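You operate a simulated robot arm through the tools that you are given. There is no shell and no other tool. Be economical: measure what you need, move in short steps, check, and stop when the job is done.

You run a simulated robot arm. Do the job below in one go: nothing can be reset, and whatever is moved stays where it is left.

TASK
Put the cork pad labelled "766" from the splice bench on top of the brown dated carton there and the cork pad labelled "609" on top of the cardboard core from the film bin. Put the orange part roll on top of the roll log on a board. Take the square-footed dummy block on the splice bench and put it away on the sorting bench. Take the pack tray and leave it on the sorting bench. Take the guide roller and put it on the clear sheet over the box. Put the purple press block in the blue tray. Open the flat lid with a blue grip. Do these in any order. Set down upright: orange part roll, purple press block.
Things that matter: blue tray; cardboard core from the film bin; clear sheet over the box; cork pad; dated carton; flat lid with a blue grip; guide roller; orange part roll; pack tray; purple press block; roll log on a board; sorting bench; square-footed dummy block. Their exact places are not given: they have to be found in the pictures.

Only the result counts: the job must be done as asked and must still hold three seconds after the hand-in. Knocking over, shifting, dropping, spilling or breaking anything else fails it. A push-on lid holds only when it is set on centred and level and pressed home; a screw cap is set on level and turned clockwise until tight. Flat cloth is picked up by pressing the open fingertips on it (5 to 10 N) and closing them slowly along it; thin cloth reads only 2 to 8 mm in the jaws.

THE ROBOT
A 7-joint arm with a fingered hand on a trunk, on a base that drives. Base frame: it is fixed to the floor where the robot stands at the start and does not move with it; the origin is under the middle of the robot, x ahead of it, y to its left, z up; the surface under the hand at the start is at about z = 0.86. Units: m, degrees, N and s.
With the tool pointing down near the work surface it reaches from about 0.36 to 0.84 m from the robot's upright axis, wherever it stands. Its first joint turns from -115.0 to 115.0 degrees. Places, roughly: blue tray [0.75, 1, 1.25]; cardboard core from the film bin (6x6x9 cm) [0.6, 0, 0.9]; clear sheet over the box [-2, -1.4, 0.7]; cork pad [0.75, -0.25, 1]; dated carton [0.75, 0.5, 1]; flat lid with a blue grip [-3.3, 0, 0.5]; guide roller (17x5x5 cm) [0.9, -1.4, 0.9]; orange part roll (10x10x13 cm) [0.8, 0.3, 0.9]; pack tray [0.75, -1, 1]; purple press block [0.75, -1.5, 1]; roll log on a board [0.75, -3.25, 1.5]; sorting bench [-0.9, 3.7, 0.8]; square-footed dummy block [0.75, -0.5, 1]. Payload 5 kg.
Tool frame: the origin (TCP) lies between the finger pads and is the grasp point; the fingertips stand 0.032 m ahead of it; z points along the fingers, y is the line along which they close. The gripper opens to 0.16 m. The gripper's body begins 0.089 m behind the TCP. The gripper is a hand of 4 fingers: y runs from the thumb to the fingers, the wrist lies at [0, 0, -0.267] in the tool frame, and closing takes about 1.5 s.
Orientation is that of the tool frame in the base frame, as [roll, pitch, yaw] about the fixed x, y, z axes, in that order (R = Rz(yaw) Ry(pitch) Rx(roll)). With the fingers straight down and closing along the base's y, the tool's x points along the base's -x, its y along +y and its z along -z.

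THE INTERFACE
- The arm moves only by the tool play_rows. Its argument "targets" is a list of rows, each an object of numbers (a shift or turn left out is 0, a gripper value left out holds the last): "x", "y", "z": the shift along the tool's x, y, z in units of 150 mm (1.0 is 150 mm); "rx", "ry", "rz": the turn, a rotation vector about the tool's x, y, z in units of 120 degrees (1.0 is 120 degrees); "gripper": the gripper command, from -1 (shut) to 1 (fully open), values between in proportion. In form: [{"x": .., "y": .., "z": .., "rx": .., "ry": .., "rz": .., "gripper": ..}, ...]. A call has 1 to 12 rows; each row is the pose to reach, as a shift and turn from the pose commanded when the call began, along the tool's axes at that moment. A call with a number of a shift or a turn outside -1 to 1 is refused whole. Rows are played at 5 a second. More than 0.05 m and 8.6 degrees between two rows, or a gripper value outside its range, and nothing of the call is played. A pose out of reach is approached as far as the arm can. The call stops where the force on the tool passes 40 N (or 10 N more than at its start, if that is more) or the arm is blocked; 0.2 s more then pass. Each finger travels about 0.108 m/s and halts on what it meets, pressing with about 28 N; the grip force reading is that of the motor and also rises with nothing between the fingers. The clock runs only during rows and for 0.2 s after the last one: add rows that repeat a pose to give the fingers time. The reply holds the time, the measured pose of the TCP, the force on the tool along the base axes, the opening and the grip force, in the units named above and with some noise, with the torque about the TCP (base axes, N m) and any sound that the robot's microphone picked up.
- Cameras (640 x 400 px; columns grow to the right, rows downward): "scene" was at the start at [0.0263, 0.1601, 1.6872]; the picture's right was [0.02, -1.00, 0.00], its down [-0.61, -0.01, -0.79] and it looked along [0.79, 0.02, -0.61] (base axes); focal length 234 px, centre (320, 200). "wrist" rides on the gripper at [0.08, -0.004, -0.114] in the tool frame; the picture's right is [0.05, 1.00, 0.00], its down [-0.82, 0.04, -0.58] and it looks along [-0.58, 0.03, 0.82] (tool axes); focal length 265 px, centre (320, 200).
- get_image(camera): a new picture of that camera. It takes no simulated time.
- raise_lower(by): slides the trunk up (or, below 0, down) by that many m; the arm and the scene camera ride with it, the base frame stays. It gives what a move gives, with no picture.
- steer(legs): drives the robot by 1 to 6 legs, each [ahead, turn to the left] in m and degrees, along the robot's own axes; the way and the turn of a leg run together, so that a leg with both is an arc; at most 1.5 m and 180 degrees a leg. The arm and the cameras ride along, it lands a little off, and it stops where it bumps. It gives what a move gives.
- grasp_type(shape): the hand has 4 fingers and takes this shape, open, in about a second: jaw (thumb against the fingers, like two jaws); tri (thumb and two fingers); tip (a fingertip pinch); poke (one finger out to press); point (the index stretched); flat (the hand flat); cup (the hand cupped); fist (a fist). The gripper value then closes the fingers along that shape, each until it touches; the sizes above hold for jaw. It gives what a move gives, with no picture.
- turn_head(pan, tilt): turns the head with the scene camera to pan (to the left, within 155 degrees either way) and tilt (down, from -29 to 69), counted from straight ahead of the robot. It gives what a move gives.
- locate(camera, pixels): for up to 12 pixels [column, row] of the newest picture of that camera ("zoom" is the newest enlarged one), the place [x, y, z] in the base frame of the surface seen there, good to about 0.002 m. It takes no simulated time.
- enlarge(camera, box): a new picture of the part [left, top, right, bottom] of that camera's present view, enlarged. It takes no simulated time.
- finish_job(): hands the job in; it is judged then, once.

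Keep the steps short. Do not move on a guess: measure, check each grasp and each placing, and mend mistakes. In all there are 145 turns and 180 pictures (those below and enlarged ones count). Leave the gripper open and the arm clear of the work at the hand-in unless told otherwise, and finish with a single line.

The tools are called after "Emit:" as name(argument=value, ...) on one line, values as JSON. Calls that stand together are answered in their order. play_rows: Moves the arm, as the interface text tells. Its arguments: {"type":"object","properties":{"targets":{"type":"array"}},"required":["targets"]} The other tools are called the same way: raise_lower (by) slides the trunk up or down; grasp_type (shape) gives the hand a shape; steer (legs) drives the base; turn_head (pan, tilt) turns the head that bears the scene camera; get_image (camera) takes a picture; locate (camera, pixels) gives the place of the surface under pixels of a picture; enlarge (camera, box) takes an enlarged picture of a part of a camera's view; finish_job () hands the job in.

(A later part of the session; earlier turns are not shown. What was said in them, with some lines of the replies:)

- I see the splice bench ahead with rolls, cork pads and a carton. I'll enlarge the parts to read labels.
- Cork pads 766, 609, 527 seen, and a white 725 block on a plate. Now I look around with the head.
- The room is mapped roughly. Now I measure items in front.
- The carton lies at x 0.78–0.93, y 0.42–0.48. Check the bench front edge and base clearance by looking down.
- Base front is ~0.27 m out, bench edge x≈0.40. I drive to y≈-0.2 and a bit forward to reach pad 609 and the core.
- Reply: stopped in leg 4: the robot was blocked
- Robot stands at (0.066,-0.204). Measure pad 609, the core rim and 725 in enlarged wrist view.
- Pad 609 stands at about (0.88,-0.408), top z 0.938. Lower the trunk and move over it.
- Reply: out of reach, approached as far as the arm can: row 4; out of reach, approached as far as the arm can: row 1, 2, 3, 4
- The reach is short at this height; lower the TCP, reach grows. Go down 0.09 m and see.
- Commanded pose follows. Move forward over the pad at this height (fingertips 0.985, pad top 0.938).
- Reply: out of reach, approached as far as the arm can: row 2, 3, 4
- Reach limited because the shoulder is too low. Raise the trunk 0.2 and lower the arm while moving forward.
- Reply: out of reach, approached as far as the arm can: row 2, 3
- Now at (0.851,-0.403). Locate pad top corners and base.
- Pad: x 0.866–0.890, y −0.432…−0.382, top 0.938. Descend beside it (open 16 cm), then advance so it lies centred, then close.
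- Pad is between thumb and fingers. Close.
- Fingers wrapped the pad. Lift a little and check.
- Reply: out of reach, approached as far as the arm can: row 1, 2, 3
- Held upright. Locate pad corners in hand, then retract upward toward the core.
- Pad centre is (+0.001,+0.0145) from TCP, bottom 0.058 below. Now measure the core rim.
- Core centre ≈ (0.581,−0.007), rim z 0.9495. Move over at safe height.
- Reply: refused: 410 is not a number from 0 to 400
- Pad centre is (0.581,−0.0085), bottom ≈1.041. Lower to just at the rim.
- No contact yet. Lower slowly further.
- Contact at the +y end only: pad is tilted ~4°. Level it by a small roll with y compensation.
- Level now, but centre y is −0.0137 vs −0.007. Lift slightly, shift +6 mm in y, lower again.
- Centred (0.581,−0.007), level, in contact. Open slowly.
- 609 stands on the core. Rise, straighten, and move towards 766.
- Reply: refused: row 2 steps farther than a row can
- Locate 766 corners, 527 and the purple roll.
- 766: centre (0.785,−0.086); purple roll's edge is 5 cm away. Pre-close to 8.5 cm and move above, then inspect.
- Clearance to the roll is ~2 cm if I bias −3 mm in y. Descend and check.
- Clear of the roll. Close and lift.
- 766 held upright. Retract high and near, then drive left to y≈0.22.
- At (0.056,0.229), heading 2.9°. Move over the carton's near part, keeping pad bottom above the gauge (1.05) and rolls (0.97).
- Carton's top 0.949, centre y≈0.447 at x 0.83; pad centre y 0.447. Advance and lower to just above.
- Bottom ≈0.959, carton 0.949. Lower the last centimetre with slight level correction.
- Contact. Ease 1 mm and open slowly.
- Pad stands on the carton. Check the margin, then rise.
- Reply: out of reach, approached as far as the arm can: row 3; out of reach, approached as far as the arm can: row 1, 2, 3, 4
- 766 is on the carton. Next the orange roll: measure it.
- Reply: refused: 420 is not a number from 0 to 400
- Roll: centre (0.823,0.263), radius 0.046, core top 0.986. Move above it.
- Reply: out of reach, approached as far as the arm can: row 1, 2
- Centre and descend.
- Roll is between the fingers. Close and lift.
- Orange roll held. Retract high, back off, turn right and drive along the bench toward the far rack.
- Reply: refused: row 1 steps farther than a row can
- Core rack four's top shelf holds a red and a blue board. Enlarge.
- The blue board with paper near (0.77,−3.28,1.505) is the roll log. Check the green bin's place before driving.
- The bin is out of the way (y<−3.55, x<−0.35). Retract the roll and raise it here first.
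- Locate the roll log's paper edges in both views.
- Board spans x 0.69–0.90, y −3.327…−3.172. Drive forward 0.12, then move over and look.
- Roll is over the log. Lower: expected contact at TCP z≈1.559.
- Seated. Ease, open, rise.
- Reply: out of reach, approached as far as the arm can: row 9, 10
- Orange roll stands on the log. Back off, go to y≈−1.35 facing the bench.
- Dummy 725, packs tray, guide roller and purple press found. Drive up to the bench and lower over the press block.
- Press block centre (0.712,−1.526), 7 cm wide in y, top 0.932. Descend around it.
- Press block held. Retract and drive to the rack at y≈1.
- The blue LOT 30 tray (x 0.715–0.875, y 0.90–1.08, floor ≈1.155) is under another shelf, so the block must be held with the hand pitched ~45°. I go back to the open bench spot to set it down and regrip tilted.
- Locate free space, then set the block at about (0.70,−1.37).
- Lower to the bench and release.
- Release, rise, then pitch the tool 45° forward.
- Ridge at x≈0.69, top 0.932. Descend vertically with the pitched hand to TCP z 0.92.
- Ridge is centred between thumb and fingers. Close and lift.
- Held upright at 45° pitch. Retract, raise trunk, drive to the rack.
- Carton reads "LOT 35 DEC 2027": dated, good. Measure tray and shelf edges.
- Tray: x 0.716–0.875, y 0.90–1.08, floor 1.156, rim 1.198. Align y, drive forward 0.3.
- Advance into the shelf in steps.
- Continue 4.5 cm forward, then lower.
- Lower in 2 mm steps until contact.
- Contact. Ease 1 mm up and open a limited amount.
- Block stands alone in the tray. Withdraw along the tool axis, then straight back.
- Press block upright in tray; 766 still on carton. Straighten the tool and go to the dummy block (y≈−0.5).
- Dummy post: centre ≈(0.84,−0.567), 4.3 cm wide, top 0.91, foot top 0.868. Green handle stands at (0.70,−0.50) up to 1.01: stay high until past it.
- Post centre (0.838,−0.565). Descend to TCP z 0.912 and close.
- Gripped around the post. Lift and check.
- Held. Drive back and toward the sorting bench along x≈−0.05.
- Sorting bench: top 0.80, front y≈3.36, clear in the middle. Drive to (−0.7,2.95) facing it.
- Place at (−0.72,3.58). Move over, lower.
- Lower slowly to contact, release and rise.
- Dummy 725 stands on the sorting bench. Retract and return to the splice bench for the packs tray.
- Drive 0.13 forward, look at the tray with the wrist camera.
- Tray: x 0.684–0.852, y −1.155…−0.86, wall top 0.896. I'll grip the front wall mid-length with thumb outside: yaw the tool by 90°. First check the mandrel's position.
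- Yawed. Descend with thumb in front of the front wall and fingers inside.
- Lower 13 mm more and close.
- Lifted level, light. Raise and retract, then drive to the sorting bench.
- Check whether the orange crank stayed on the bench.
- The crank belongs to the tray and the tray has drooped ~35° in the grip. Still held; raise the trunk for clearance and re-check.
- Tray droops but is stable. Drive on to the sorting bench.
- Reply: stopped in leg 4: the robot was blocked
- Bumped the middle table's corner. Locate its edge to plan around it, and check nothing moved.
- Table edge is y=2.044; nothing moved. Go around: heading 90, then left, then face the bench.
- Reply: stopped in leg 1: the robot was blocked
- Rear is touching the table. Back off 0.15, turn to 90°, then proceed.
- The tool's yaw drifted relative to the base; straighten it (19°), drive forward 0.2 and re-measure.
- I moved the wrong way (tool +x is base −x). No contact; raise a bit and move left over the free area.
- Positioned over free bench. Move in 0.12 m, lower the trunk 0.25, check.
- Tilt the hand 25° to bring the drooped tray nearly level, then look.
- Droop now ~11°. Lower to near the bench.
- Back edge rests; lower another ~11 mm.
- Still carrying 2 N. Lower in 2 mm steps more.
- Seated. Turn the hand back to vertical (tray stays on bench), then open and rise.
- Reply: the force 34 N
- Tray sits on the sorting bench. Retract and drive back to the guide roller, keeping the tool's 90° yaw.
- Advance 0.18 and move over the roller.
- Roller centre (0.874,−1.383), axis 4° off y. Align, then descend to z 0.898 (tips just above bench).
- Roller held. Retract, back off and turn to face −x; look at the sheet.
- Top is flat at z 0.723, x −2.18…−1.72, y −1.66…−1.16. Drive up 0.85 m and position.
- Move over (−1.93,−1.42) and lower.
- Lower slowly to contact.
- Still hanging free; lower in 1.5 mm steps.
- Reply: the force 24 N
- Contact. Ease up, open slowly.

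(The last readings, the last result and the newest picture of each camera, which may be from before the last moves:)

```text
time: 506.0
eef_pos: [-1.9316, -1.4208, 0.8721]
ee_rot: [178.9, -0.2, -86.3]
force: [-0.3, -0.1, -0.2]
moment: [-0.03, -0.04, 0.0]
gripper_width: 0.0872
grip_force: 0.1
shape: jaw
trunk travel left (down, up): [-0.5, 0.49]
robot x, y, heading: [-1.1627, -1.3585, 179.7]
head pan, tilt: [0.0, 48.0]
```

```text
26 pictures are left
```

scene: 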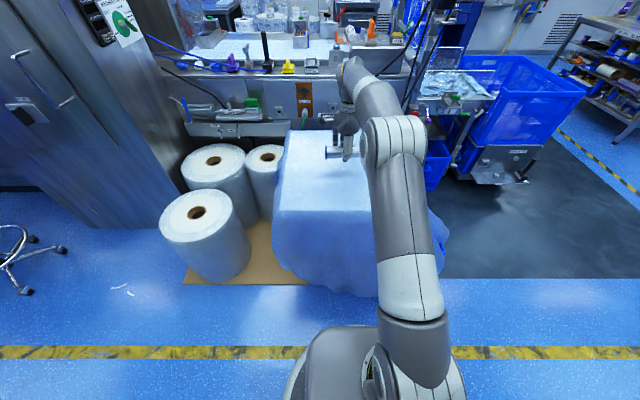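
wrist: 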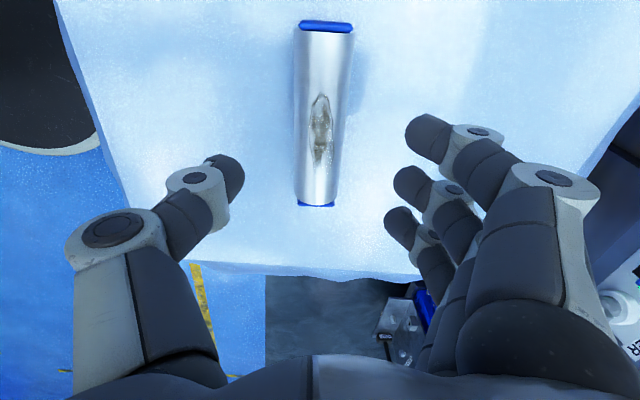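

Roller rests on the sheet. Retract, back off, and look to the right for the flat lid.

Emit:
raise_lower(by=0.3)

Emit:
play_rows(targets=[{"y": -0.3}, {"y": -0.6}, {"y": -0.9}, {"y": -1.0}])

Emit:
steer(legs=[[-0.3, 0], [0, -90], [1.0, 0]])

Emit:
turn_head(pan=75, tilt=30)

Emit:
get_image(camera="scene")

```text
time: 509.0
eef_pos: [-1.9314, -1.4207, 1.1723]
ee_rot: [178.9, -0.2, -86.2]
force: [0.4, -0.6, -0.3]
moment: [0.01, 0.01, 0.0]
gripper_width: 0.0872
grip_force: 0.0
shape: jaw
trunk travel left (down, up): [-0.8, 0.19]
robot x, y, heading: [-1.1636, -1.3565, 179.7]
head pan, tilt: [0.0, 48.0]
```

```text
time: 510.0
eef_pos: [-1.7809, -1.411, 1.1675]
ee_rot: [178.8, -0.3, -86.2]
force: [0.2, 0.6, -0.1]
moment: [0.0, 0.03, 0.0]
gripper_width: 0.0875
grip_force: 0.0
shape: jaw
trunk travel left (down, up): [-0.8, 0.19]
robot x, y, heading: [-1.1628, -1.3618, 180.1]
head pan, tilt: [0.0, 48.0]
```

```text
time: 520.6
eef_pos: [-0.9161, 0.2575, 1.1687]
ee_rot: [178.9, -0.2, -176.2]
force: [-0.3, -0.3, -0.2]
moment: [0.01, -0.02, -0.01]
gripper_width: 0.0874
grip_force: 0.0
shape: jaw
trunk travel left (down, up): [-0.8, 0.19]
robot x, y, heading: [-0.8666, -0.3622, 89.9]
head pan, tilt: [0.0, 48.0]
```

```text
time: 522.0
eef_pos: [-0.9164, 0.2559, 1.1681]
ee_rot: [178.9, -0.2, -176.2]
force: [0.0, 0.0, -0.2]
moment: [-0.02, -0.05, -0.01]
gripper_width: 0.0873
grip_force: 0.1
shape: jaw
trunk travel left (down, up): [-0.8, 0.19]
robot x, y, heading: [-0.8625, -0.36, 90.0]
head pan, tilt: [75.0, 30.0]
```

```text
25 pictures are left
```

scene: 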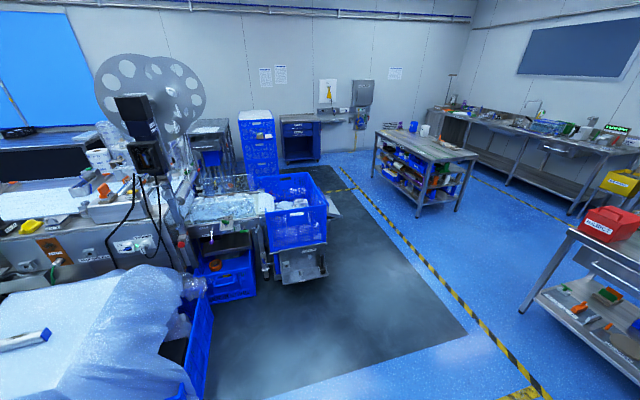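

Emit:
enlarge(camera="scene", box=[180, 160, 360, 310])

Emit:
locate(camera="scene", pixels=[[300, 265], [297, 240], [330, 205], [285, 130], [300, 128], [295, 275], [230, 265], [240, 205], [330, 240], [20, 340]])

```text
2.67 times, centred on (270, 235) of scene
```

zoom: 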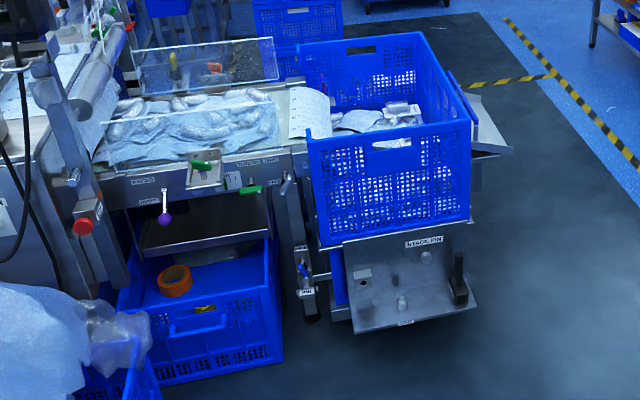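

```text
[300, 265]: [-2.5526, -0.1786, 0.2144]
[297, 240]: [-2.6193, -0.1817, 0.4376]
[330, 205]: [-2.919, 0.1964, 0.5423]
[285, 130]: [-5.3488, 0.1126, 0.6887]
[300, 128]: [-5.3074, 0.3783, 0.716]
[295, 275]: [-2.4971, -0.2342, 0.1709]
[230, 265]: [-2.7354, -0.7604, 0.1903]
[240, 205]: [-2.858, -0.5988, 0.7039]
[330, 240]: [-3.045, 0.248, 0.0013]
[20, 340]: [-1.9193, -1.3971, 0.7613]
```

The lid must be behind the crate at x≈−3.3. Drive round via y≈0.75 to x≈−2.1 and look.

Emit:
steer(legs=[[1.08, 0], [0, 90], [1.2, 0]])

Emit:
turn_head(pan=25, tilt=32)

Emit:
get_image(camera="scene")

```text
time: 537.0
eef_pos: [-2.6578, 0.6663, 1.1687]
ee_rot: [178.8, -0.2, -86.1]
force: [0.2, -0.1, -0.3]
moment: [-0.03, -0.03, 0.03]
gripper_width: 0.0873
grip_force: 0.1
shape: jaw
trunk travel left (down, up): [-0.8, 0.19]
robot x, y, heading: [-2.0425, 0.7176, -180.2]
head pan, tilt: [75.0, 30.0]
```

```text
time: 538.2
eef_pos: [-2.6583, 0.6664, 1.1677]
ee_rot: [178.9, -0.3, -86.0]
force: [0.1, -0.5, -0.2]
moment: [0.03, -0.03, 0.03]
gripper_width: 0.0876
grip_force: 0.0
shape: jaw
trunk travel left (down, up): [-0.8, 0.19]
robot x, y, heading: [-2.0385, 0.7188, -179.7]
head pan, tilt: [25.0, 32.0]
```

```text
23 pictures are left
```

scene: 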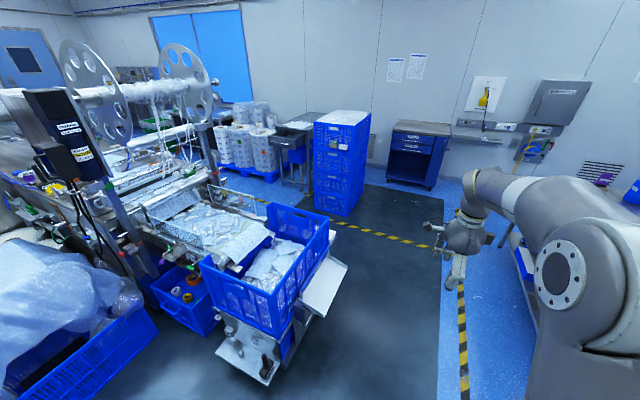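

Emit:
enlarge(camera="scene", box=[190, 190, 370, 390])

Emit:
locate(camera="scene", pixels=[[325, 285], [345, 262], [305, 300], [325, 310], [335, 270], [315, 270], [240, 355], [265, 370], [300, 340], [330, 250]])

```text
2.00 times, centred on (280, 290) of scene
```

zoom: 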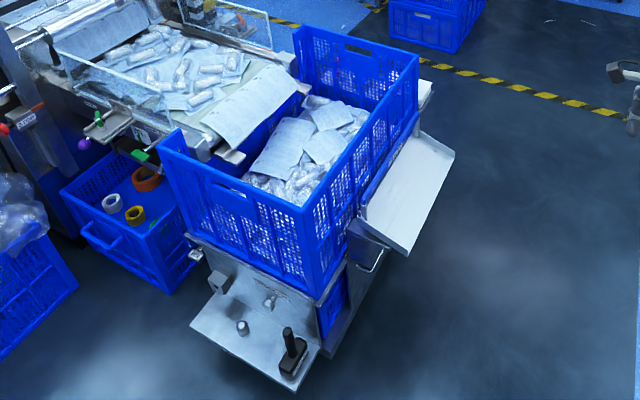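

```text
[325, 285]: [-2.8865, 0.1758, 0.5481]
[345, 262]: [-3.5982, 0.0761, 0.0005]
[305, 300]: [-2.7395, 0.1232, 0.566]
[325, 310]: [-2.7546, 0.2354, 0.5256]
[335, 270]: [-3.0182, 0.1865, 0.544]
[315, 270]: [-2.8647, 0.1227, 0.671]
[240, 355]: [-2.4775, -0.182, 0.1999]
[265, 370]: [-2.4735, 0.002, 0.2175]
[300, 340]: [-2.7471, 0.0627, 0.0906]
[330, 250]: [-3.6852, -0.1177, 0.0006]
```

The lid should be on the crate's far side. Drive to x≈−3.3 and face −y.

Emit:
steer(legs=[[1.25, 0], [0, 90]])

Emit:
turn_head(pan=0, tilt=45)

Emit:
get_image(camera="scene")

```text
time: 548.4
eef_pos: [-3.2186, 0.093, 1.1688]
ee_rot: [178.8, -0.1, 6.4]
force: [-0.1, 0.0, -1.0]
moment: [-0.01, 0.0, -0.01]
gripper_width: 0.0874
grip_force: 0.1
shape: jaw
trunk travel left (down, up): [-0.8, 0.19]
robot x, y, heading: [-3.2984, 0.7086, -87.4]
head pan, tilt: [25.0, 32.0]
```

```text
time: 549.3
eef_pos: [-3.2192, 0.0929, 1.168]
ee_rot: [179.0, -0.1, 6.4]
force: [-0.6, 0.2, -0.2]
moment: [-0.01, -0.01, -0.01]
gripper_width: 0.0875
grip_force: 0.0
shape: jaw
trunk travel left (down, up): [-0.8, 0.19]
robot x, y, heading: [-3.2971, 0.7094, -87.6]
head pan, tilt: [0.0, 45.0]
```

```text
21 pictures are left
```

scene: 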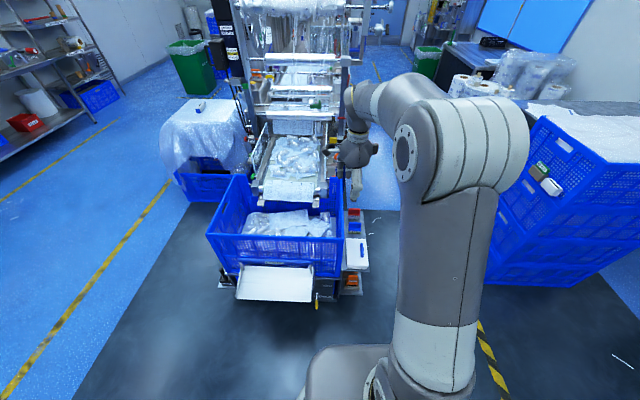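

I see a white lid with a blue grip at (357,252). Enlarge and locate.

Emit:
enlarge(camera="scene", box=[310, 190, 410, 310])

Emit:
locate(camera="scene", pixels=[[356, 252], [348, 240], [368, 268], [348, 266], [367, 240], [362, 245], [355, 268], [352, 284], [340, 260], [385, 260]])

```text
3.33 times, centred on (360, 250) of scene
```

zoom: 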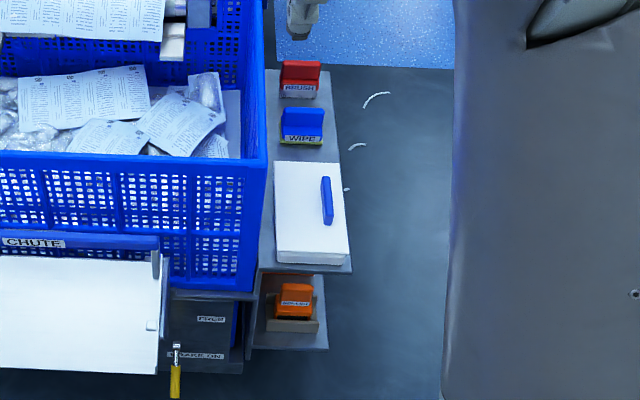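

```text
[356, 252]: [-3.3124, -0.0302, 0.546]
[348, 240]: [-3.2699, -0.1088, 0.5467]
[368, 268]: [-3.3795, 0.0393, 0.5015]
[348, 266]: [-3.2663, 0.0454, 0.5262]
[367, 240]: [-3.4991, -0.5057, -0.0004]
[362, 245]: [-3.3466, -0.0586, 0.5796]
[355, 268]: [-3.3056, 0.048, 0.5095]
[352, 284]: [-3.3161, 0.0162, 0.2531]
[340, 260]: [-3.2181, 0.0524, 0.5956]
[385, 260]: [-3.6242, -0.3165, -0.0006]
```

The white box at (−3.32,−0.03), lid top 0.546, blue grip ridge near x≈−3.347 (z≈0.58) running along y; hinge likely at the crate side. Rotate the tool so it closes along x and move above the grip.

Emit:
locate(camera="zoom", pixels=[[323, 180], [330, 222], [327, 200], [332, 190], [280, 165], [338, 165], [280, 250], [345, 250], [315, 258], [300, 118], [345, 268], [265, 200]])

Emit:
play_rows(targets=[{"x": -0.08, "y": 0.08, "rz": -0.065}, {"x": -0.17, "y": 0.16, "rz": -0.13}, {"x": -0.26, "y": 0.25, "rz": -0.195}, {"x": -0.35, "y": 0.33, "rz": -0.26}, {"x": -0.44, "y": 0.42, "rz": -0.325}, {"x": -0.53, "y": 0.5, "rz": -0.39}, {"x": -0.62, "y": 0.58, "rz": -0.455}, {"x": -0.71, "y": 0.67, "rz": -0.52}, {"x": -0.8, "y": 0.75, "rz": -0.585}, {"x": -0.88, "y": 0.84, "rz": -0.65}, {"x": -0.96, "y": 0.92, "rz": -0.697}, {"x": -0.96, "y": 0.92, "rz": -0.697}])

Emit:
raise_lower(by=-0.35)

Emit:
get_image(camera="wrist")

```text
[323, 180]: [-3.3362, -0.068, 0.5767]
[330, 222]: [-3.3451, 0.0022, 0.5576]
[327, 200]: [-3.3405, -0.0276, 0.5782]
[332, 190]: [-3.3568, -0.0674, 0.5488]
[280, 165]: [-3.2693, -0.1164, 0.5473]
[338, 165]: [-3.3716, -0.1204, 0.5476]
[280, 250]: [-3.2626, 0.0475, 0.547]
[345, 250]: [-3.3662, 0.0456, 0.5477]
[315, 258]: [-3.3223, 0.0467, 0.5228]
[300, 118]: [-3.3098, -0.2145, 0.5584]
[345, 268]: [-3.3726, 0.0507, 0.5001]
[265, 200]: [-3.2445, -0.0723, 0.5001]
```

```text
time: 551.9
eef_pos: [-3.3469, -0.0619, 1.1708]
ee_rot: [179.6, 1.0, 90.1]
force: [-0.4, -0.1, -0.6]
moment: [-0.01, -0.02, 0.03]
gripper_width: 0.0874
grip_force: 0.2
shape: jaw
trunk travel left (down, up): [-0.8, 0.19]
robot x, y, heading: [-3.298, 0.7107, -87.5]
head pan, tilt: [0.0, 45.0]
```

```text
time: 555.3
eef_pos: [-3.3458, -0.0623, 0.8213]
ee_rot: [179.7, 1.3, 90.0]
force: [-0.3, 0.1, -0.6]
moment: [0.01, 0.01, 0.0]
gripper_width: 0.0875
grip_force: 0.1
shape: jaw
trunk travel left (down, up): [-0.45, 0.54]
robot x, y, heading: [-3.2972, 0.7079, -87.5]
head pan, tilt: [0.0, 45.0]
```

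```text
19 pictures are left
```

wrist: 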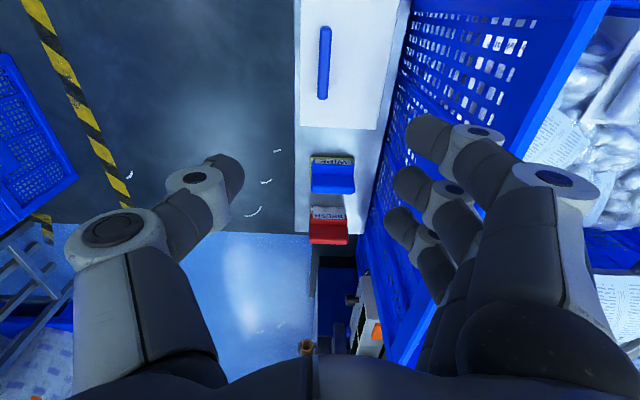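

Check the crate's rim position against the hand.

Emit:
locate(camera="wrist", pixels=[[590, 20], [560, 75], [410, 20], [400, 80], [324, 60], [324, 30], [324, 98], [319, 60], [330, 60], [378, 120], [300, 120], [530, 130]])

```text
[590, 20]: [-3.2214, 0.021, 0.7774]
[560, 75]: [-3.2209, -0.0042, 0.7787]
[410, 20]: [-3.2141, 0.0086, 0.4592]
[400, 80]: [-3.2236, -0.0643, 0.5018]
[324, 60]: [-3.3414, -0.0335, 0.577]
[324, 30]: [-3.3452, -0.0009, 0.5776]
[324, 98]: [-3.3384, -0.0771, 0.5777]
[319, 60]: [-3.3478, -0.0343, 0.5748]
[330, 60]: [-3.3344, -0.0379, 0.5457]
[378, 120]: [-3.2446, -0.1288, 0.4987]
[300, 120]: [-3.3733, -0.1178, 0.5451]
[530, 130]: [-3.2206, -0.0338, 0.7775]
```

The hand can't lean toward the crate, so I'll pinch the ridge at its ends (closing along y, pivot axis = hinge direction) with a fingertip pinch. Yaw the tool to 180° and take the tip shape.

Emit:
play_rows(targets=[{"rz": -0.068}, {"rz": -0.136}, {"rz": -0.204}, {"rz": -0.272}, {"rz": -0.34}, {"rz": -0.408}, {"rz": -0.476}, {"rz": -0.544}, {"rz": -0.612}, {"rz": -0.68}, {"rz": -0.748}, {"rz": -0.75}])

Emit:
grasp_type(shape="tip")

Emit:
get_image(camera="wrist")

```text
time: 557.9
eef_pos: [-3.3511, -0.0452, 0.8188]
ee_rot: [179.4, 0.3, 149.7]
force: [0.7, 0.0, -0.1]
moment: [-0.02, 0.0, 0.02]
gripper_width: 0.0878
grip_force: 0.0
shape: jaw
out of reach, approached as far as the arm can: row 8, 9, 10, 11, 12
trunk travel left (down, up): [-0.45, 0.54]
robot x, y, heading: [-3.2972, 0.707, -87.6]
head pan, tilt: [0.0, 45.0]
```

```text
time: 558.8
eef_pos: [-3.351, -0.0451, 0.8192]
ee_rot: [179.4, 0.3, 149.5]
force: [-0.1, -0.1, 0.2]
moment: [-0.02, -0.01, -0.02]
gripper_width: 0.1601
grip_force: 0.0
shape: tip
trunk travel left (down, up): [-0.45, 0.54]
robot x, y, heading: [-3.2969, 0.7053, -87.4]
head pan, tilt: [0.0, 45.0]
```

```text
18 pictures are left
```

wrist: 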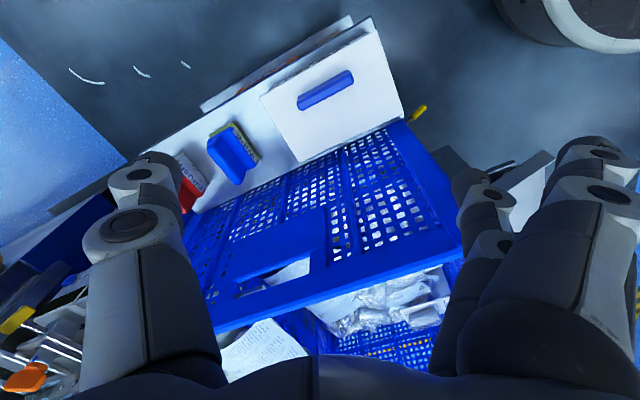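

Wrist limit at 149°. I'll shift the base to the lid's outer side so the yaw fits. First check where the right-hand crate tower stands, and retract.

Emit:
locate(camera="scene", pixels=[[500, 280], [540, 285], [505, 180], [600, 240], [450, 280], [480, 330]])

Emit:
raise_lower(by=0.35)

Emit:
get_image(camera="scene")

```text
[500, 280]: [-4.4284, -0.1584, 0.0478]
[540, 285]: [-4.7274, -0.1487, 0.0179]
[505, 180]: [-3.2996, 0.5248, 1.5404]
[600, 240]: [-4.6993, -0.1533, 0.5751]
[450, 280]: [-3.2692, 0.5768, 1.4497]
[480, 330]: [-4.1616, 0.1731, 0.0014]
```

```text
time: 562.3
eef_pos: [-3.35, -0.0457, 1.1689]
ee_rot: [179.4, 0.2, 149.6]
force: [-0.5, -0.2, 0.2]
moment: [0.02, 0.0, 0.01]
gripper_width: 0.16
grip_force: 0.0
shape: tip
trunk travel left (down, up): [-0.8, 0.19]
robot x, y, heading: [-3.298, 0.7077, -87.3]
head pan, tilt: [0.0, 45.0]
```

```text
17 pictures are left
```

scene: 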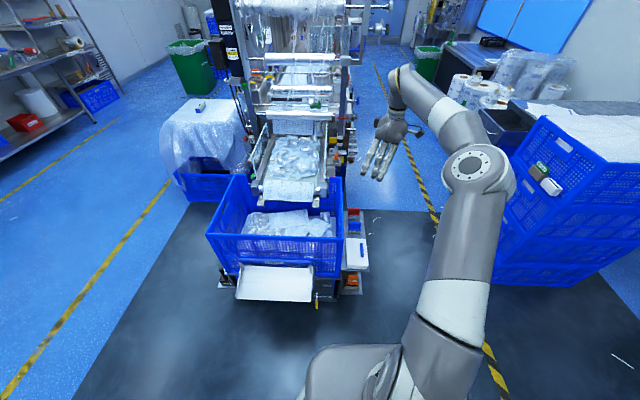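

Tower is clear of the new spot. Retract a little and drive to (−3.75,0.6), heading ≈ −57°.

Emit:
play_rows(targets=[{"x": 0.15, "y": 0.25}, {"x": 0.3, "y": 0.5}, {"x": 0.45, "y": 0.75}, {"x": 0.5, "y": 0.86}])

Emit:
steer(legs=[[0, -78.6], [0.46, 0], [0, 111]])

Emit:
get_image(camera="wrist")

```text
time: 563.3
eef_pos: [-3.3509, 0.1041, 1.1693]
ee_rot: [179.3, 0.4, 149.4]
force: [-0.3, 0.0, -0.1]
moment: [0.02, -0.01, 0.01]
gripper_width: 0.16
grip_force: 0.0
shape: tip
trunk travel left (down, up): [-0.8, 0.19]
robot x, y, heading: [-3.3009, 0.7054, -87.8]
head pan, tilt: [0.0, 45.0]
```

```text
time: 574.1
eef_pos: [-3.4509, 0.0661, 1.1707]
ee_rot: [179.4, 0.3, -176.9]
force: [0.9, -0.5, -0.2]
moment: [-0.04, 0.01, 0.02]
gripper_width: 0.1598
grip_force: 0.0
shape: tip
trunk travel left (down, up): [-0.8, 0.19]
robot x, y, heading: [-3.7383, 0.5949, -54.0]
head pan, tilt: [0.0, 45.0]
```

```text
16 pictures are left
```

wrist: 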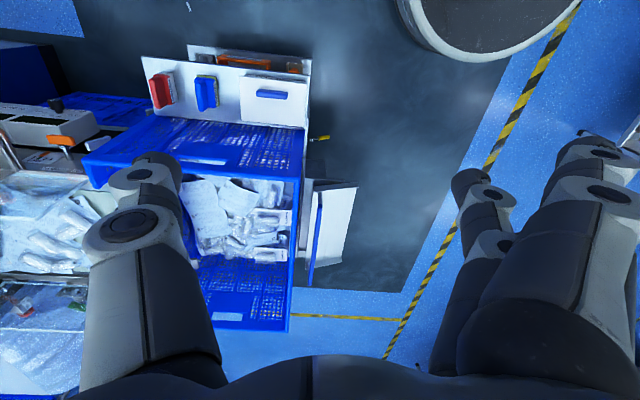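

Yaw is now −177°. Move over the grip, lower the trunk 0.4 and pre-close to ~11 cm.

Emit:
play_rows(targets=[{"x": -0.17, "y": -0.18}, {"x": -0.34, "y": -0.36}, {"x": -0.52, "y": -0.54}, {"x": -0.69, "y": -0.72, "gripper": 0.35}, {"x": -0.69, "y": -0.72}])

Emit:
raise_lower(by=-0.4)

Emit:
get_image(camera="wrist")

Emit:
locate(camera="wrist", pixels=[[300, 110], [340, 110], [320, 120], [320, 100], [400, 150], [420, 180], [220, 170], [240, 180]])

```text
time: 575.3
eef_pos: [-3.3418, -0.0357, 1.1704]
ee_rot: [179.4, 0.3, -176.7]
force: [0.3, -0.2, 0.3]
moment: [-0.01, 0.02, 0.01]
gripper_width: 0.1086
grip_force: 0.1
shape: tip
trunk travel left (down, up): [-0.8, 0.19]
robot x, y, heading: [-3.7424, 0.5948, -54.1]
head pan, tilt: [0.0, 45.0]
```

```text
time: 579.1
eef_pos: [-3.3427, -0.0359, 0.7694]
ee_rot: [179.5, 0.3, -176.7]
force: [0.1, -0.1, 0.3]
moment: [-0.01, 0.06, 0.02]
gripper_width: 0.1084
grip_force: 0.0
shape: tip
trunk travel left (down, up): [-0.4, 0.59]
robot x, y, heading: [-3.7368, 0.5953, -53.6]
head pan, tilt: [0.0, 45.0]
```

```text
15 pictures are left
```

wrist: 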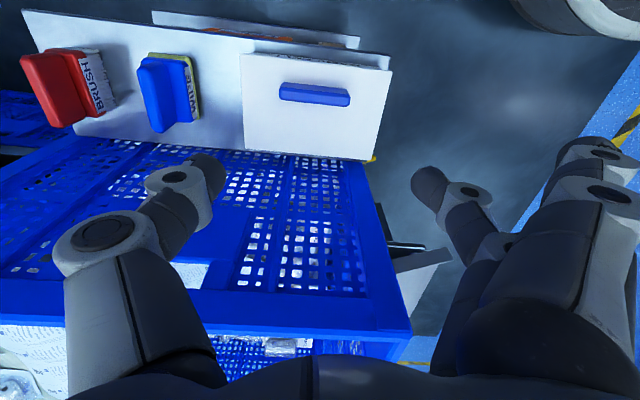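

```text
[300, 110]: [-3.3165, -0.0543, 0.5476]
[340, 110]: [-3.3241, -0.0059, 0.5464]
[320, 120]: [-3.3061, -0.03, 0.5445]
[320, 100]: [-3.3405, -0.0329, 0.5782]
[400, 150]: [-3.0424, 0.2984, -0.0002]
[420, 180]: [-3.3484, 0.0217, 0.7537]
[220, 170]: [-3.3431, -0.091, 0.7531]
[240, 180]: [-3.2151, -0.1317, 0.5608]
```

Index and thumb oppose each other at the TCP. Descend to z 0.586 (tips 5 mm above lid).

Emit:
play_rows(targets=[{"z": 0.3}, {"z": 0.6}, {"z": 0.9}, {"z": 1.0}])

Emit:
play_rows(targets=[{"z": 0.1}, {"z": 0.18}, {"z": 0.22}])

Emit:
get_image(camera="wrist")

```text
time: 580.1
eef_pos: [-3.3405, -0.0348, 0.6187]
ee_rot: [179.4, 0.4, -176.7]
force: [1.1, -0.3, -0.4]
moment: [-0.04, 0.0, 0.02]
gripper_width: 0.1084
grip_force: 0.0
shape: tip
trunk travel left (down, up): [-0.4, 0.59]
robot x, y, heading: [-3.7399, 0.6002, -54.2]
head pan, tilt: [0.0, 45.0]
```

```text
time: 580.9
eef_pos: [-3.3395, -0.0335, 0.5866]
ee_rot: [179.4, 0.3, -176.9]
force: [-0.5, -0.9, 0.9]
moment: [-0.02, -0.03, 0.02]
gripper_width: 0.1085
grip_force: 0.1
shape: tip
trunk travel left (down, up): [-0.4, 0.59]
robot x, y, heading: [-3.7397, 0.5936, -54.2]
head pan, tilt: [0.0, 45.0]
```

```text
14 pictures are left
```

wrist: 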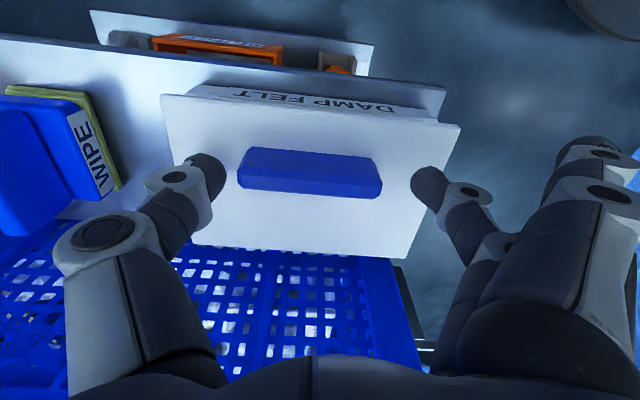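

Well aligned with the ridge ends. Close gently.

Emit:
play_rows(targets=[{"gripper": 0.2}, {"gripper": 0.1}, {"gripper": 0.0}, {"gripper": -0.1}, {"gripper": -0.2}, {"gripper": -0.3}, {"gripper": -0.3}])

Emit:
get_image(camera="wrist")

```text
time: 582.5
eef_pos: [-3.34, -0.0331, 0.5856]
ee_rot: [179.3, 0.3, -176.8]
force: [-1.0, 0.3, -1.6]
moment: [-0.07, 0.02, -0.09]
gripper_width: 0.0729
grip_force: 28.0
shape: tip
trunk travel left (down, up): [-0.4, 0.59]
robot x, y, heading: [-3.7364, 0.5988, -54.3]
head pan, tilt: [0.0, 45.0]
```

```text
13 pictures are left
```

wrist: 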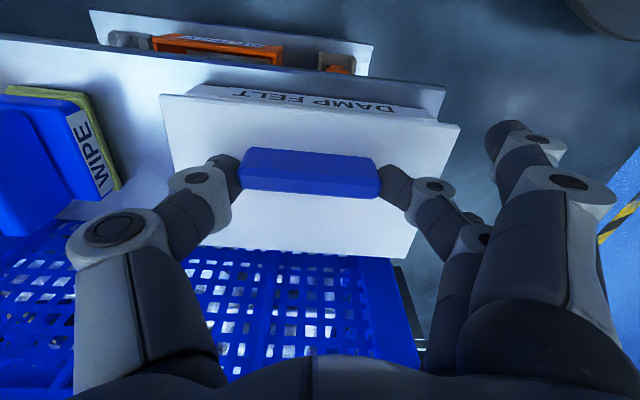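

Pinched. Lift along the expected hinge arc to 20° and check.

Emit:
play_rows(targets=[{"x": -0.01, "z": -0.04}, {"x": -0.025, "z": -0.082}, {"x": -0.04, "z": -0.12}, {"x": -0.063, "z": -0.158}])

Emit:
get_image(camera="wrist")

Emit:
locate(camera="wrist", pixels=[[180, 110], [440, 135], [215, 235], [390, 245], [310, 155], [310, 230], [310, 120]])

```text
time: 583.5
eef_pos: [-3.3238, -0.0322, 0.6153]
ee_rot: [179.7, 0.7, -176.5]
force: [-0.7, 0.8, -0.5]
moment: [-0.03, 0.01, 0.03]
gripper_width: 0.0334
grip_force: 27.8
shape: tip
trunk travel left (down, up): [-0.4, 0.59]
robot x, y, heading: [-3.737, 0.5986, -54.0]
head pan, tilt: [0.0, 45.0]
```

```text
12 pictures are left
```

wrist: 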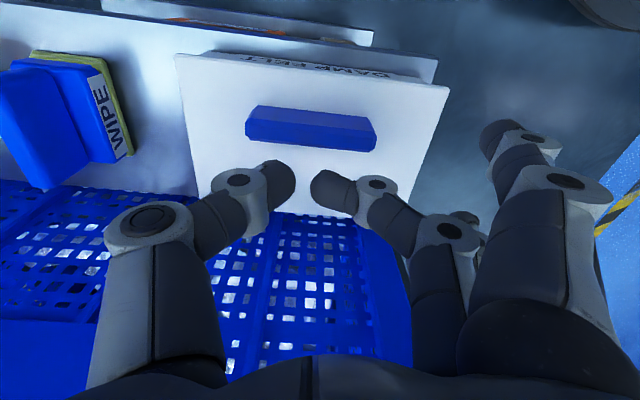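

```text
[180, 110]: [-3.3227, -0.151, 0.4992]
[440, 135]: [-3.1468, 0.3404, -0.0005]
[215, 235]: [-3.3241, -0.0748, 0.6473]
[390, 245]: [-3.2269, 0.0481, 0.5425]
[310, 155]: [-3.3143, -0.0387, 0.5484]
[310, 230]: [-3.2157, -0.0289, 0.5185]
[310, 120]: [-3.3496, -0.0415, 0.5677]
```

It slipped off the bevelled ridge ends. Retry lower: open, go to z 0.581, close, lift only slightly and read the force.

Emit:
play_rows(targets=[{"z": -0.1, "gripper": 0.0}, {"z": -0.1, "gripper": 0.35}, {"z": -0.1, "gripper": 0.35}, {"z": 0.0, "x": 0.117}, {"z": 0.15, "x": 0.117}, {"z": 0.205, "x": 0.117}, {"z": 0.228, "x": 0.117}])

Emit:
play_rows(targets=[{"gripper": 0.2}, {"gripper": 0.1}, {"gripper": 0.0}, {"gripper": -0.1}, {"gripper": -0.2}, {"gripper": -0.2}, {"gripper": -0.2}])

Emit:
play_rows(targets=[{"x": -0.003, "z": -0.015}, {"x": -0.006, "z": -0.03}])

Emit:
play_rows(targets=[{"x": -0.005, "z": -0.015}, {"x": -0.01, "z": -0.03}])

Emit:
get_image(camera="wrist")

```text
time: 585.1
eef_pos: [-3.3485, -0.0357, 0.5787]
ee_rot: [179.6, 0.5, -176.8]
force: [-0.3, -0.2, 15.8]
moment: [0.29, 0.06, 0.08]
gripper_width: 0.1062
grip_force: 0.1
shape: tip
trunk travel left (down, up): [-0.4, 0.59]
robot x, y, heading: [-3.7423, 0.595, -54.2]
head pan, tilt: [0.0, 45.0]
```

```text
time: 586.7
eef_pos: [-3.3488, -0.0338, 0.5774]
ee_rot: [179.6, 0.4, -176.9]
force: [1.7, -1.5, 27.4]
moment: [-0.27, -0.01, 0.07]
gripper_width: 0.074
grip_force: 28.4
shape: tip
trunk travel left (down, up): [-0.4, 0.59]
robot x, y, heading: [-3.7403, 0.596, -53.9]
head pan, tilt: [0.0, 45.0]
```

```text
time: 587.3
eef_pos: [-3.3466, -0.0332, 0.5784]
ee_rot: [179.2, 0.2, -176.8]
force: [1.0, -0.7, 5.6]
moment: [-0.71, -0.1, 0.15]
gripper_width: 0.0732
grip_force: 27.8
shape: tip
trunk travel left (down, up): [-0.4, 0.59]
robot x, y, heading: [-3.7424, 0.5948, -54.4]
head pan, tilt: [0.0, 45.0]
```

```text
time: 587.9
eef_pos: [-3.3474, -0.0343, 0.5826]
ee_rot: [179.3, 0.1, -176.8]
force: [-4.4, -1.1, -8.2]
moment: [-0.72, 0.09, 0.01]
gripper_width: 0.0725
grip_force: 27.7
shape: tip
trunk travel left (down, up): [-0.4, 0.59]
robot x, y, heading: [-3.7378, 0.5973, -54.1]
head pan, tilt: [0.0, 45.0]
```

```text
11 pictures are left
```

wrist: 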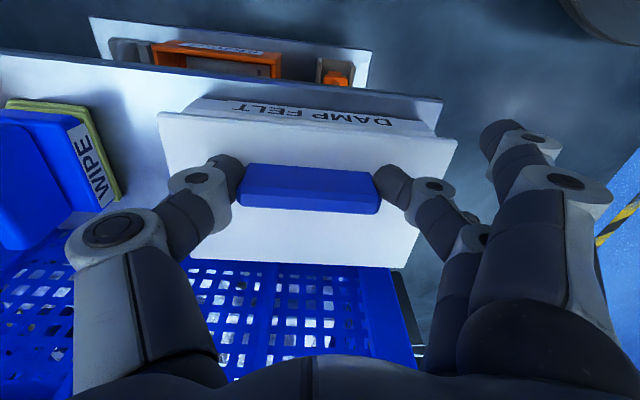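

Lid resists with 8 N so far. Lift a little more and read.

Emit:
play_rows(targets=[{"x": -0.003, "z": -0.015}, {"x": -0.006, "z": -0.03}])

Emit:
locate(camera="wrist", pixels=[[310, 190], [180, 130], [430, 150], [220, 240], [380, 250], [300, 150]])

Emit:
play_rows(targets=[{"x": -0.006, "z": -0.015}, {"x": -0.012, "z": -0.03}])

```text
time: 588.5
eef_pos: [-3.3476, -0.0349, 0.5878]
ee_rot: [179.1, 0.2, -176.9]
force: [-11.5, 0.9, -15.3]
moment: [-1.11, 0.29, -0.27]
gripper_width: 0.0714
grip_force: 27.8
shape: tip
trunk travel left (down, up): [-0.4, 0.59]
robot x, y, heading: [-3.743, 0.5995, -54.1]
head pan, tilt: [0.0, 45.0]
```

```text
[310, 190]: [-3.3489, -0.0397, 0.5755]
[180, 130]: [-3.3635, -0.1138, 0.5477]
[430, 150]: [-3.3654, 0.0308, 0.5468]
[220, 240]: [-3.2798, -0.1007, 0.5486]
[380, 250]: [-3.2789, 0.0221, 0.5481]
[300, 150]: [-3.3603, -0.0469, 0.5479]
```

```text
time: 589.1
eef_pos: [-3.3455, -0.0361, 0.5938]
ee_rot: [179.2, 0.3, -176.9]
force: [-21.2, 3.9, -16.5]
moment: [-1.16, 0.46, -0.34]
gripper_width: 0.0713
grip_force: 28.0
shape: tip
trunk travel left (down, up): [-0.4, 0.59]
robot x, y, heading: [-3.7414, 0.5954, -54.1]
head pan, tilt: [0.0, 45.0]
```

Emit:
get_image(camera="wrist")

Emit:
locate(camera="wrist", pixels=[[310, 190], [180, 130], [430, 150], [220, 245], [380, 255], [300, 150], [300, 240]])

```text
10 pictures are left
```

wrist: 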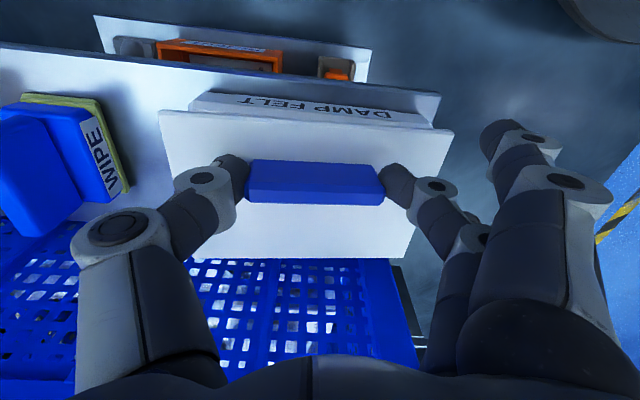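

```text
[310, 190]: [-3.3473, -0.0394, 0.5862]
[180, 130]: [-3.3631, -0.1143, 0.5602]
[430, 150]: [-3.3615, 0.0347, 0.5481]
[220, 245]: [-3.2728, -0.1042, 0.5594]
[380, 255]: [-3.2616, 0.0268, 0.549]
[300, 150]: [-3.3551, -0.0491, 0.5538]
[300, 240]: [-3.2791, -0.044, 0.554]
```

Key finding: the lid rose only at its −y end (0.560 vs 0.548), equally across x — it is hinged along its +y edge (y≈0.047). So the hand must roll with it toward +y. Regrip low, then rotate about that hinge.

Emit:
play_rows(targets=[{"gripper": 0.0}, {"gripper": 0.35}, {"gripper": 0.35}, {"x": 0.05, "z": 0.06, "gripper": 0.35}, {"x": 0.05, "z": 0.11}])

Emit:
play_rows(targets=[{"gripper": 0.2}, {"gripper": 0.1}, {"gripper": 0.0}, {"gripper": -0.1}, {"gripper": -0.2}, {"gripper": -0.2}, {"gripper": -0.2}])

Emit:
play_rows(targets=[{"y": 0.018, "z": -0.038, "rx": 0.033}, {"y": 0.036, "z": -0.075, "rx": 0.0667}, {"y": 0.059, "z": -0.11, "rx": 0.1}, {"y": 0.082, "z": -0.144, "rx": 0.133}])

Emit:
get_image(camera="wrist")

```text
time: 590.3
eef_pos: [-3.3518, -0.0349, 0.5795]
ee_rot: [179.5, 0.4, -176.8]
force: [0.2, 0.4, 8.1]
moment: [0.07, 0.02, 0.04]
gripper_width: 0.1073
grip_force: 0.0
shape: tip
trunk travel left (down, up): [-0.4, 0.59]
robot x, y, heading: [-3.7391, 0.6003, -53.9]
head pan, tilt: [0.0, 45.0]
```

```text
time: 591.9
eef_pos: [-3.3517, -0.0346, 0.5788]
ee_rot: [179.5, 0.3, -176.8]
force: [-3.5, -0.8, 16.6]
moment: [-0.22, 0.07, 0.58]
gripper_width: 0.0718
grip_force: 28.0
shape: tip
trunk travel left (down, up): [-0.4, 0.59]
robot x, y, heading: [-3.737, 0.5981, -54.1]
head pan, tilt: [0.0, 45.0]
```

```text
time: 592.9
eef_pos: [-3.3531, -0.0215, 0.5993]
ee_rot: [-164.6, 0.3, -176.8]
force: [-3.3, 5.5, 8.3]
moment: [0.94, 0.39, 0.63]
gripper_width: 0.0723
grip_force: 27.5
shape: tip
trunk travel left (down, up): [-0.4, 0.59]
robot x, y, heading: [-3.7419, 0.5948, -54.0]
head pan, tilt: [0.0, 45.0]
```

```text
9 pictures are left
```

wrist: 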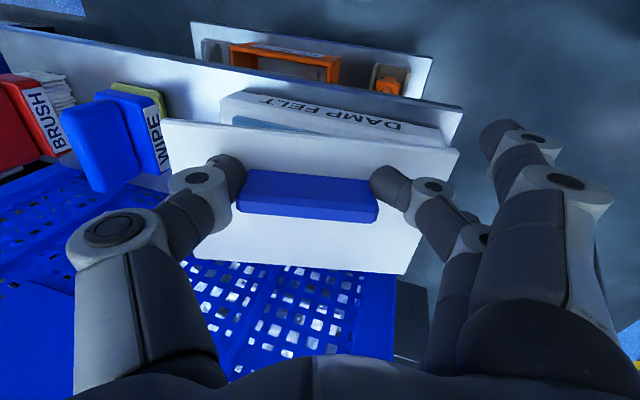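

The lid is opening (inside visible). Continue the arc by 32° more.

Emit:
play_rows(targets=[{"y": 0.018, "z": -0.038, "rx": 0.033}, {"y": 0.036, "z": -0.075, "rx": 0.0667}, {"y": 0.059, "z": -0.11, "rx": 0.1}, {"y": 0.082, "z": -0.144, "rx": 0.133}, {"y": 0.109, "z": -0.176, "rx": 0.167}, {"y": 0.137, "z": -0.206, "rx": 0.2}, {"y": 0.168, "z": -0.234, "rx": 0.233}, {"y": 0.2, "z": -0.26, "rx": 0.267}])

Emit:
get_image(camera="wrist")

```text
time: 594.7
eef_pos: [-3.3529, 0.0182, 0.6302]
ee_rot: [-132.6, 0.3, -176.7]
force: [-8.4, 14.4, 5.5]
moment: [1.43, 1.18, 0.47]
gripper_width: 0.0722
grip_force: 27.4
shape: tip
trunk travel left (down, up): [-0.4, 0.59]
robot x, y, heading: [-3.7398, 0.5964, -54.0]
head pan, tilt: [0.0, 45.0]
```

```text
8 pictures are left
```

wrist: 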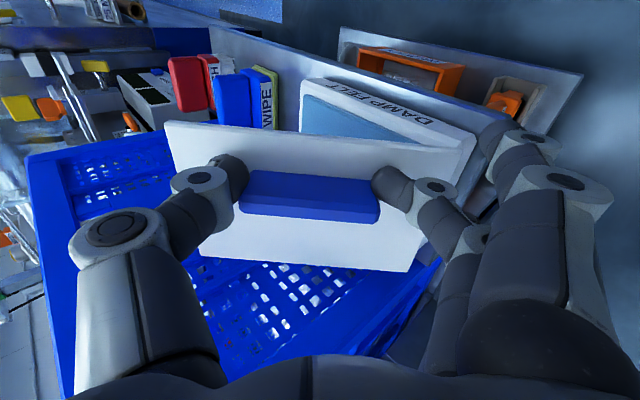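

48° open. Locate lid edges to refine the hinge line.

Emit:
locate(camera="wrist", pixels=[[175, 130], [455, 157], [205, 245], [405, 265], [310, 160], [420, 240], [310, 245], [470, 140]])

```text
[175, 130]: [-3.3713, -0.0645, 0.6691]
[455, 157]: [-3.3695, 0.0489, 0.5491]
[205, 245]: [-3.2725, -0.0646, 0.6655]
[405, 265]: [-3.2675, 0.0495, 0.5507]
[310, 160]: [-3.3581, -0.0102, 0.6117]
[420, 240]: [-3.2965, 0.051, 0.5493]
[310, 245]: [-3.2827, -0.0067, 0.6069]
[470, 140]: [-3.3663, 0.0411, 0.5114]
```

Hinge ≈ (y 0.051, z 0.546); lid at 46°. Continue another 32°.

Emit:
play_rows(targets=[{"y": 0.02, "z": -0.036, "rx": 0.03}, {"y": 0.04, "z": -0.073, "rx": 0.06}, {"y": 0.064, "z": -0.108, "rx": 0.093}, {"y": 0.088, "z": -0.142, "rx": 0.126}, {"y": 0.115, "z": -0.174, "rx": 0.16}, {"y": 0.143, "z": -0.204, "rx": 0.193}, {"y": 0.174, "z": -0.232, "rx": 0.227}, {"y": 0.206, "z": -0.258, "rx": 0.26}])

Emit:
get_image(camera="wrist")

Emit:
locate(camera="wrist", pixels=[[175, 130], [455, 157], [205, 245], [405, 265], [310, 160]])

```text
time: 596.5
eef_pos: [-3.3555, 0.0669, 0.6333]
ee_rot: [-101.5, 0.3, -176.8]
force: [-2.7, 12.4, 0.7]
moment: [0.99, 0.19, -0.22]
gripper_width: 0.0712
grip_force: 28.3
shape: tip
trunk travel left (down, up): [-0.4, 0.59]
robot x, y, heading: [-3.7401, 0.5953, -54.0]
head pan, tilt: [0.0, 45.0]
```

```text
7 pictures are left
```

wrist: 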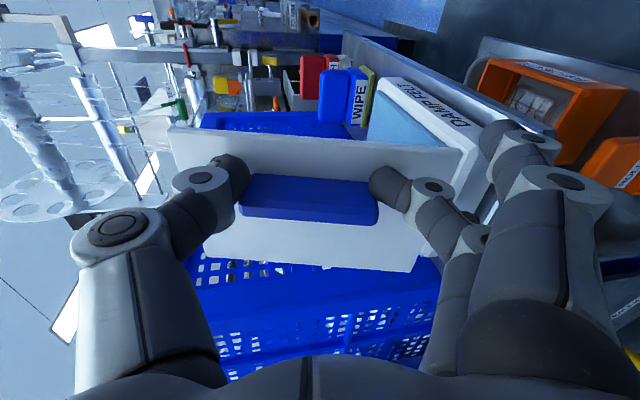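

```text
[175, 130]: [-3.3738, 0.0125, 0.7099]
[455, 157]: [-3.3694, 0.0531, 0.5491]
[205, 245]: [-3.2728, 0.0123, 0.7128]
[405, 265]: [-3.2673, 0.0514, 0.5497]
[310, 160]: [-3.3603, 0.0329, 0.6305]
```

Lid at 76°. Continue ~28° past vertical so it stays open.

Emit:
play_rows(targets=[{"y": 0.02, "z": -0.036, "rx": 0.03}, {"y": 0.04, "z": -0.073, "rx": 0.06}, {"y": 0.064, "z": -0.108, "rx": 0.093}, {"y": 0.088, "z": -0.142, "rx": 0.126}, {"y": 0.115, "z": -0.174, "rx": 0.16}, {"y": 0.143, "z": -0.204, "rx": 0.193}, {"y": 0.174, "z": -0.232, "rx": 0.227}, {"y": 0.206, "z": -0.258, "rx": 0.26}])

Emit:
get_image(camera="wrist")

Emit:
locate(camera="wrist", pixels=[[175, 130], [455, 157], [205, 245], [405, 265], [310, 160]])

```text
time: 598.3
eef_pos: [-3.3589, 0.1099, 0.6109]
ee_rot: [-70.3, 0.2, -176.8]
force: [-13.1, -6.0, 3.4]
moment: [0.25, -0.34, -0.16]
gripper_width: 0.0328
grip_force: 28.4
shape: tip
trunk travel left (down, up): [-0.4, 0.59]
robot x, y, heading: [-3.7387, 0.5984, -54.0]
head pan, tilt: [0.0, 45.0]
```

```text
6 pictures are left
```

wrist: 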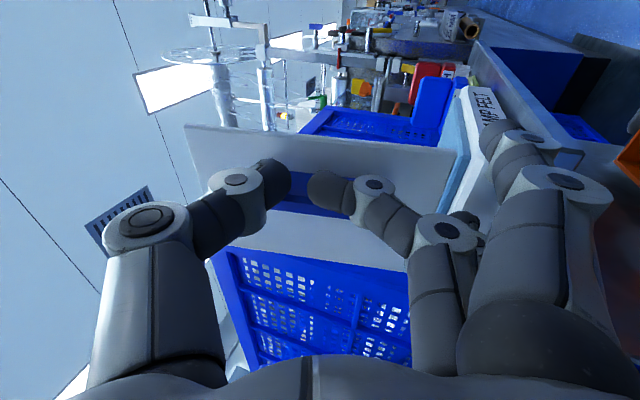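

```text
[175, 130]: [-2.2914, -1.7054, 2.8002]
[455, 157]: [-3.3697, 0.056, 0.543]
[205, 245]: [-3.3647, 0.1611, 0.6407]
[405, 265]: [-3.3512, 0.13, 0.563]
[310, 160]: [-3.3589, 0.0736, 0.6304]
```

The fingers slipped off the ridge; the lid stays standing. Measure its angle.

Emit:
locate(camera="wrist", pixels=[[195, 140], [300, 150], [430, 165], [240, 235], [370, 255], [300, 190]])

```text
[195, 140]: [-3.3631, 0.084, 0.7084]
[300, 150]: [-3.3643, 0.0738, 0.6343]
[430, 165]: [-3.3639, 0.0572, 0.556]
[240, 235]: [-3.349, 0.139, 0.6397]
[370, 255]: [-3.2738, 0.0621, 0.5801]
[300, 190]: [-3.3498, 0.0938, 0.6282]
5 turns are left
```

Lid is ~100° open, past vertical. Open the fingers and withdraw along the tool axis away from the lid.

Emit:
play_rows(targets=[{"gripper": -0.3}, {"gripper": 0.0}, {"gripper": 0.4}, {"gripper": 0.6}, {"z": -0.2}, {"z": -0.45}, {"z": -0.7}, {"z": -0.95}])

Emit:
get_image(camera="wrist")

Emit:
get_image(camera="scene")

```text
time: 600.1
eef_pos: [-3.3653, 0.2433, 0.5616]
ee_rot: [-70.2, 0.3, -176.7]
force: [0.3, -0.2, -0.2]
moment: [-0.05, 0.01, -0.01]
gripper_width: 0.1277
grip_force: 0.1
shape: tip
trunk travel left (down, up): [-0.4, 0.59]
robot x, y, heading: [-3.7404, 0.5974, -54.0]
head pan, tilt: [0.0, 45.0]
```

```text
5 pictures are left
```

wrist: 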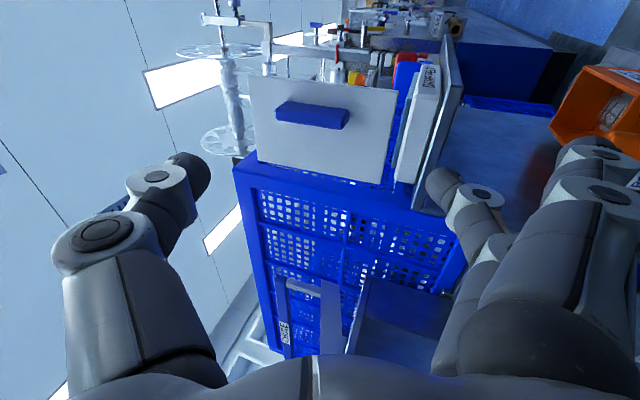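

```text
4 pictures are left
4 turns are left
```

scene: 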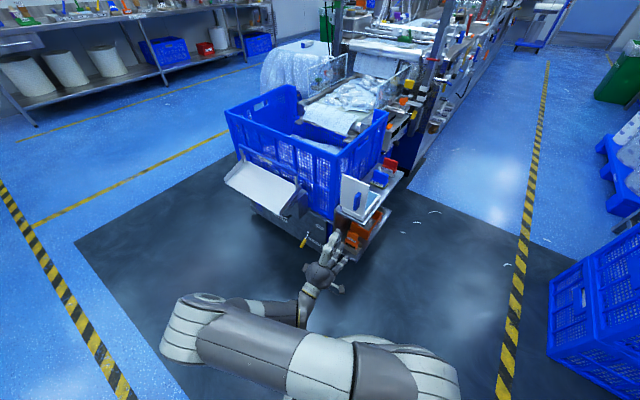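

The lid stands open and the hand is open and clear. Hand in.

Emit:
finish_job()

```text
The job is handed in.
```

All eight parts of the job were done and handed in: both cork pads, orange roll, dummy block, pack tray, guide roller and press block are placed, and the lid is open.
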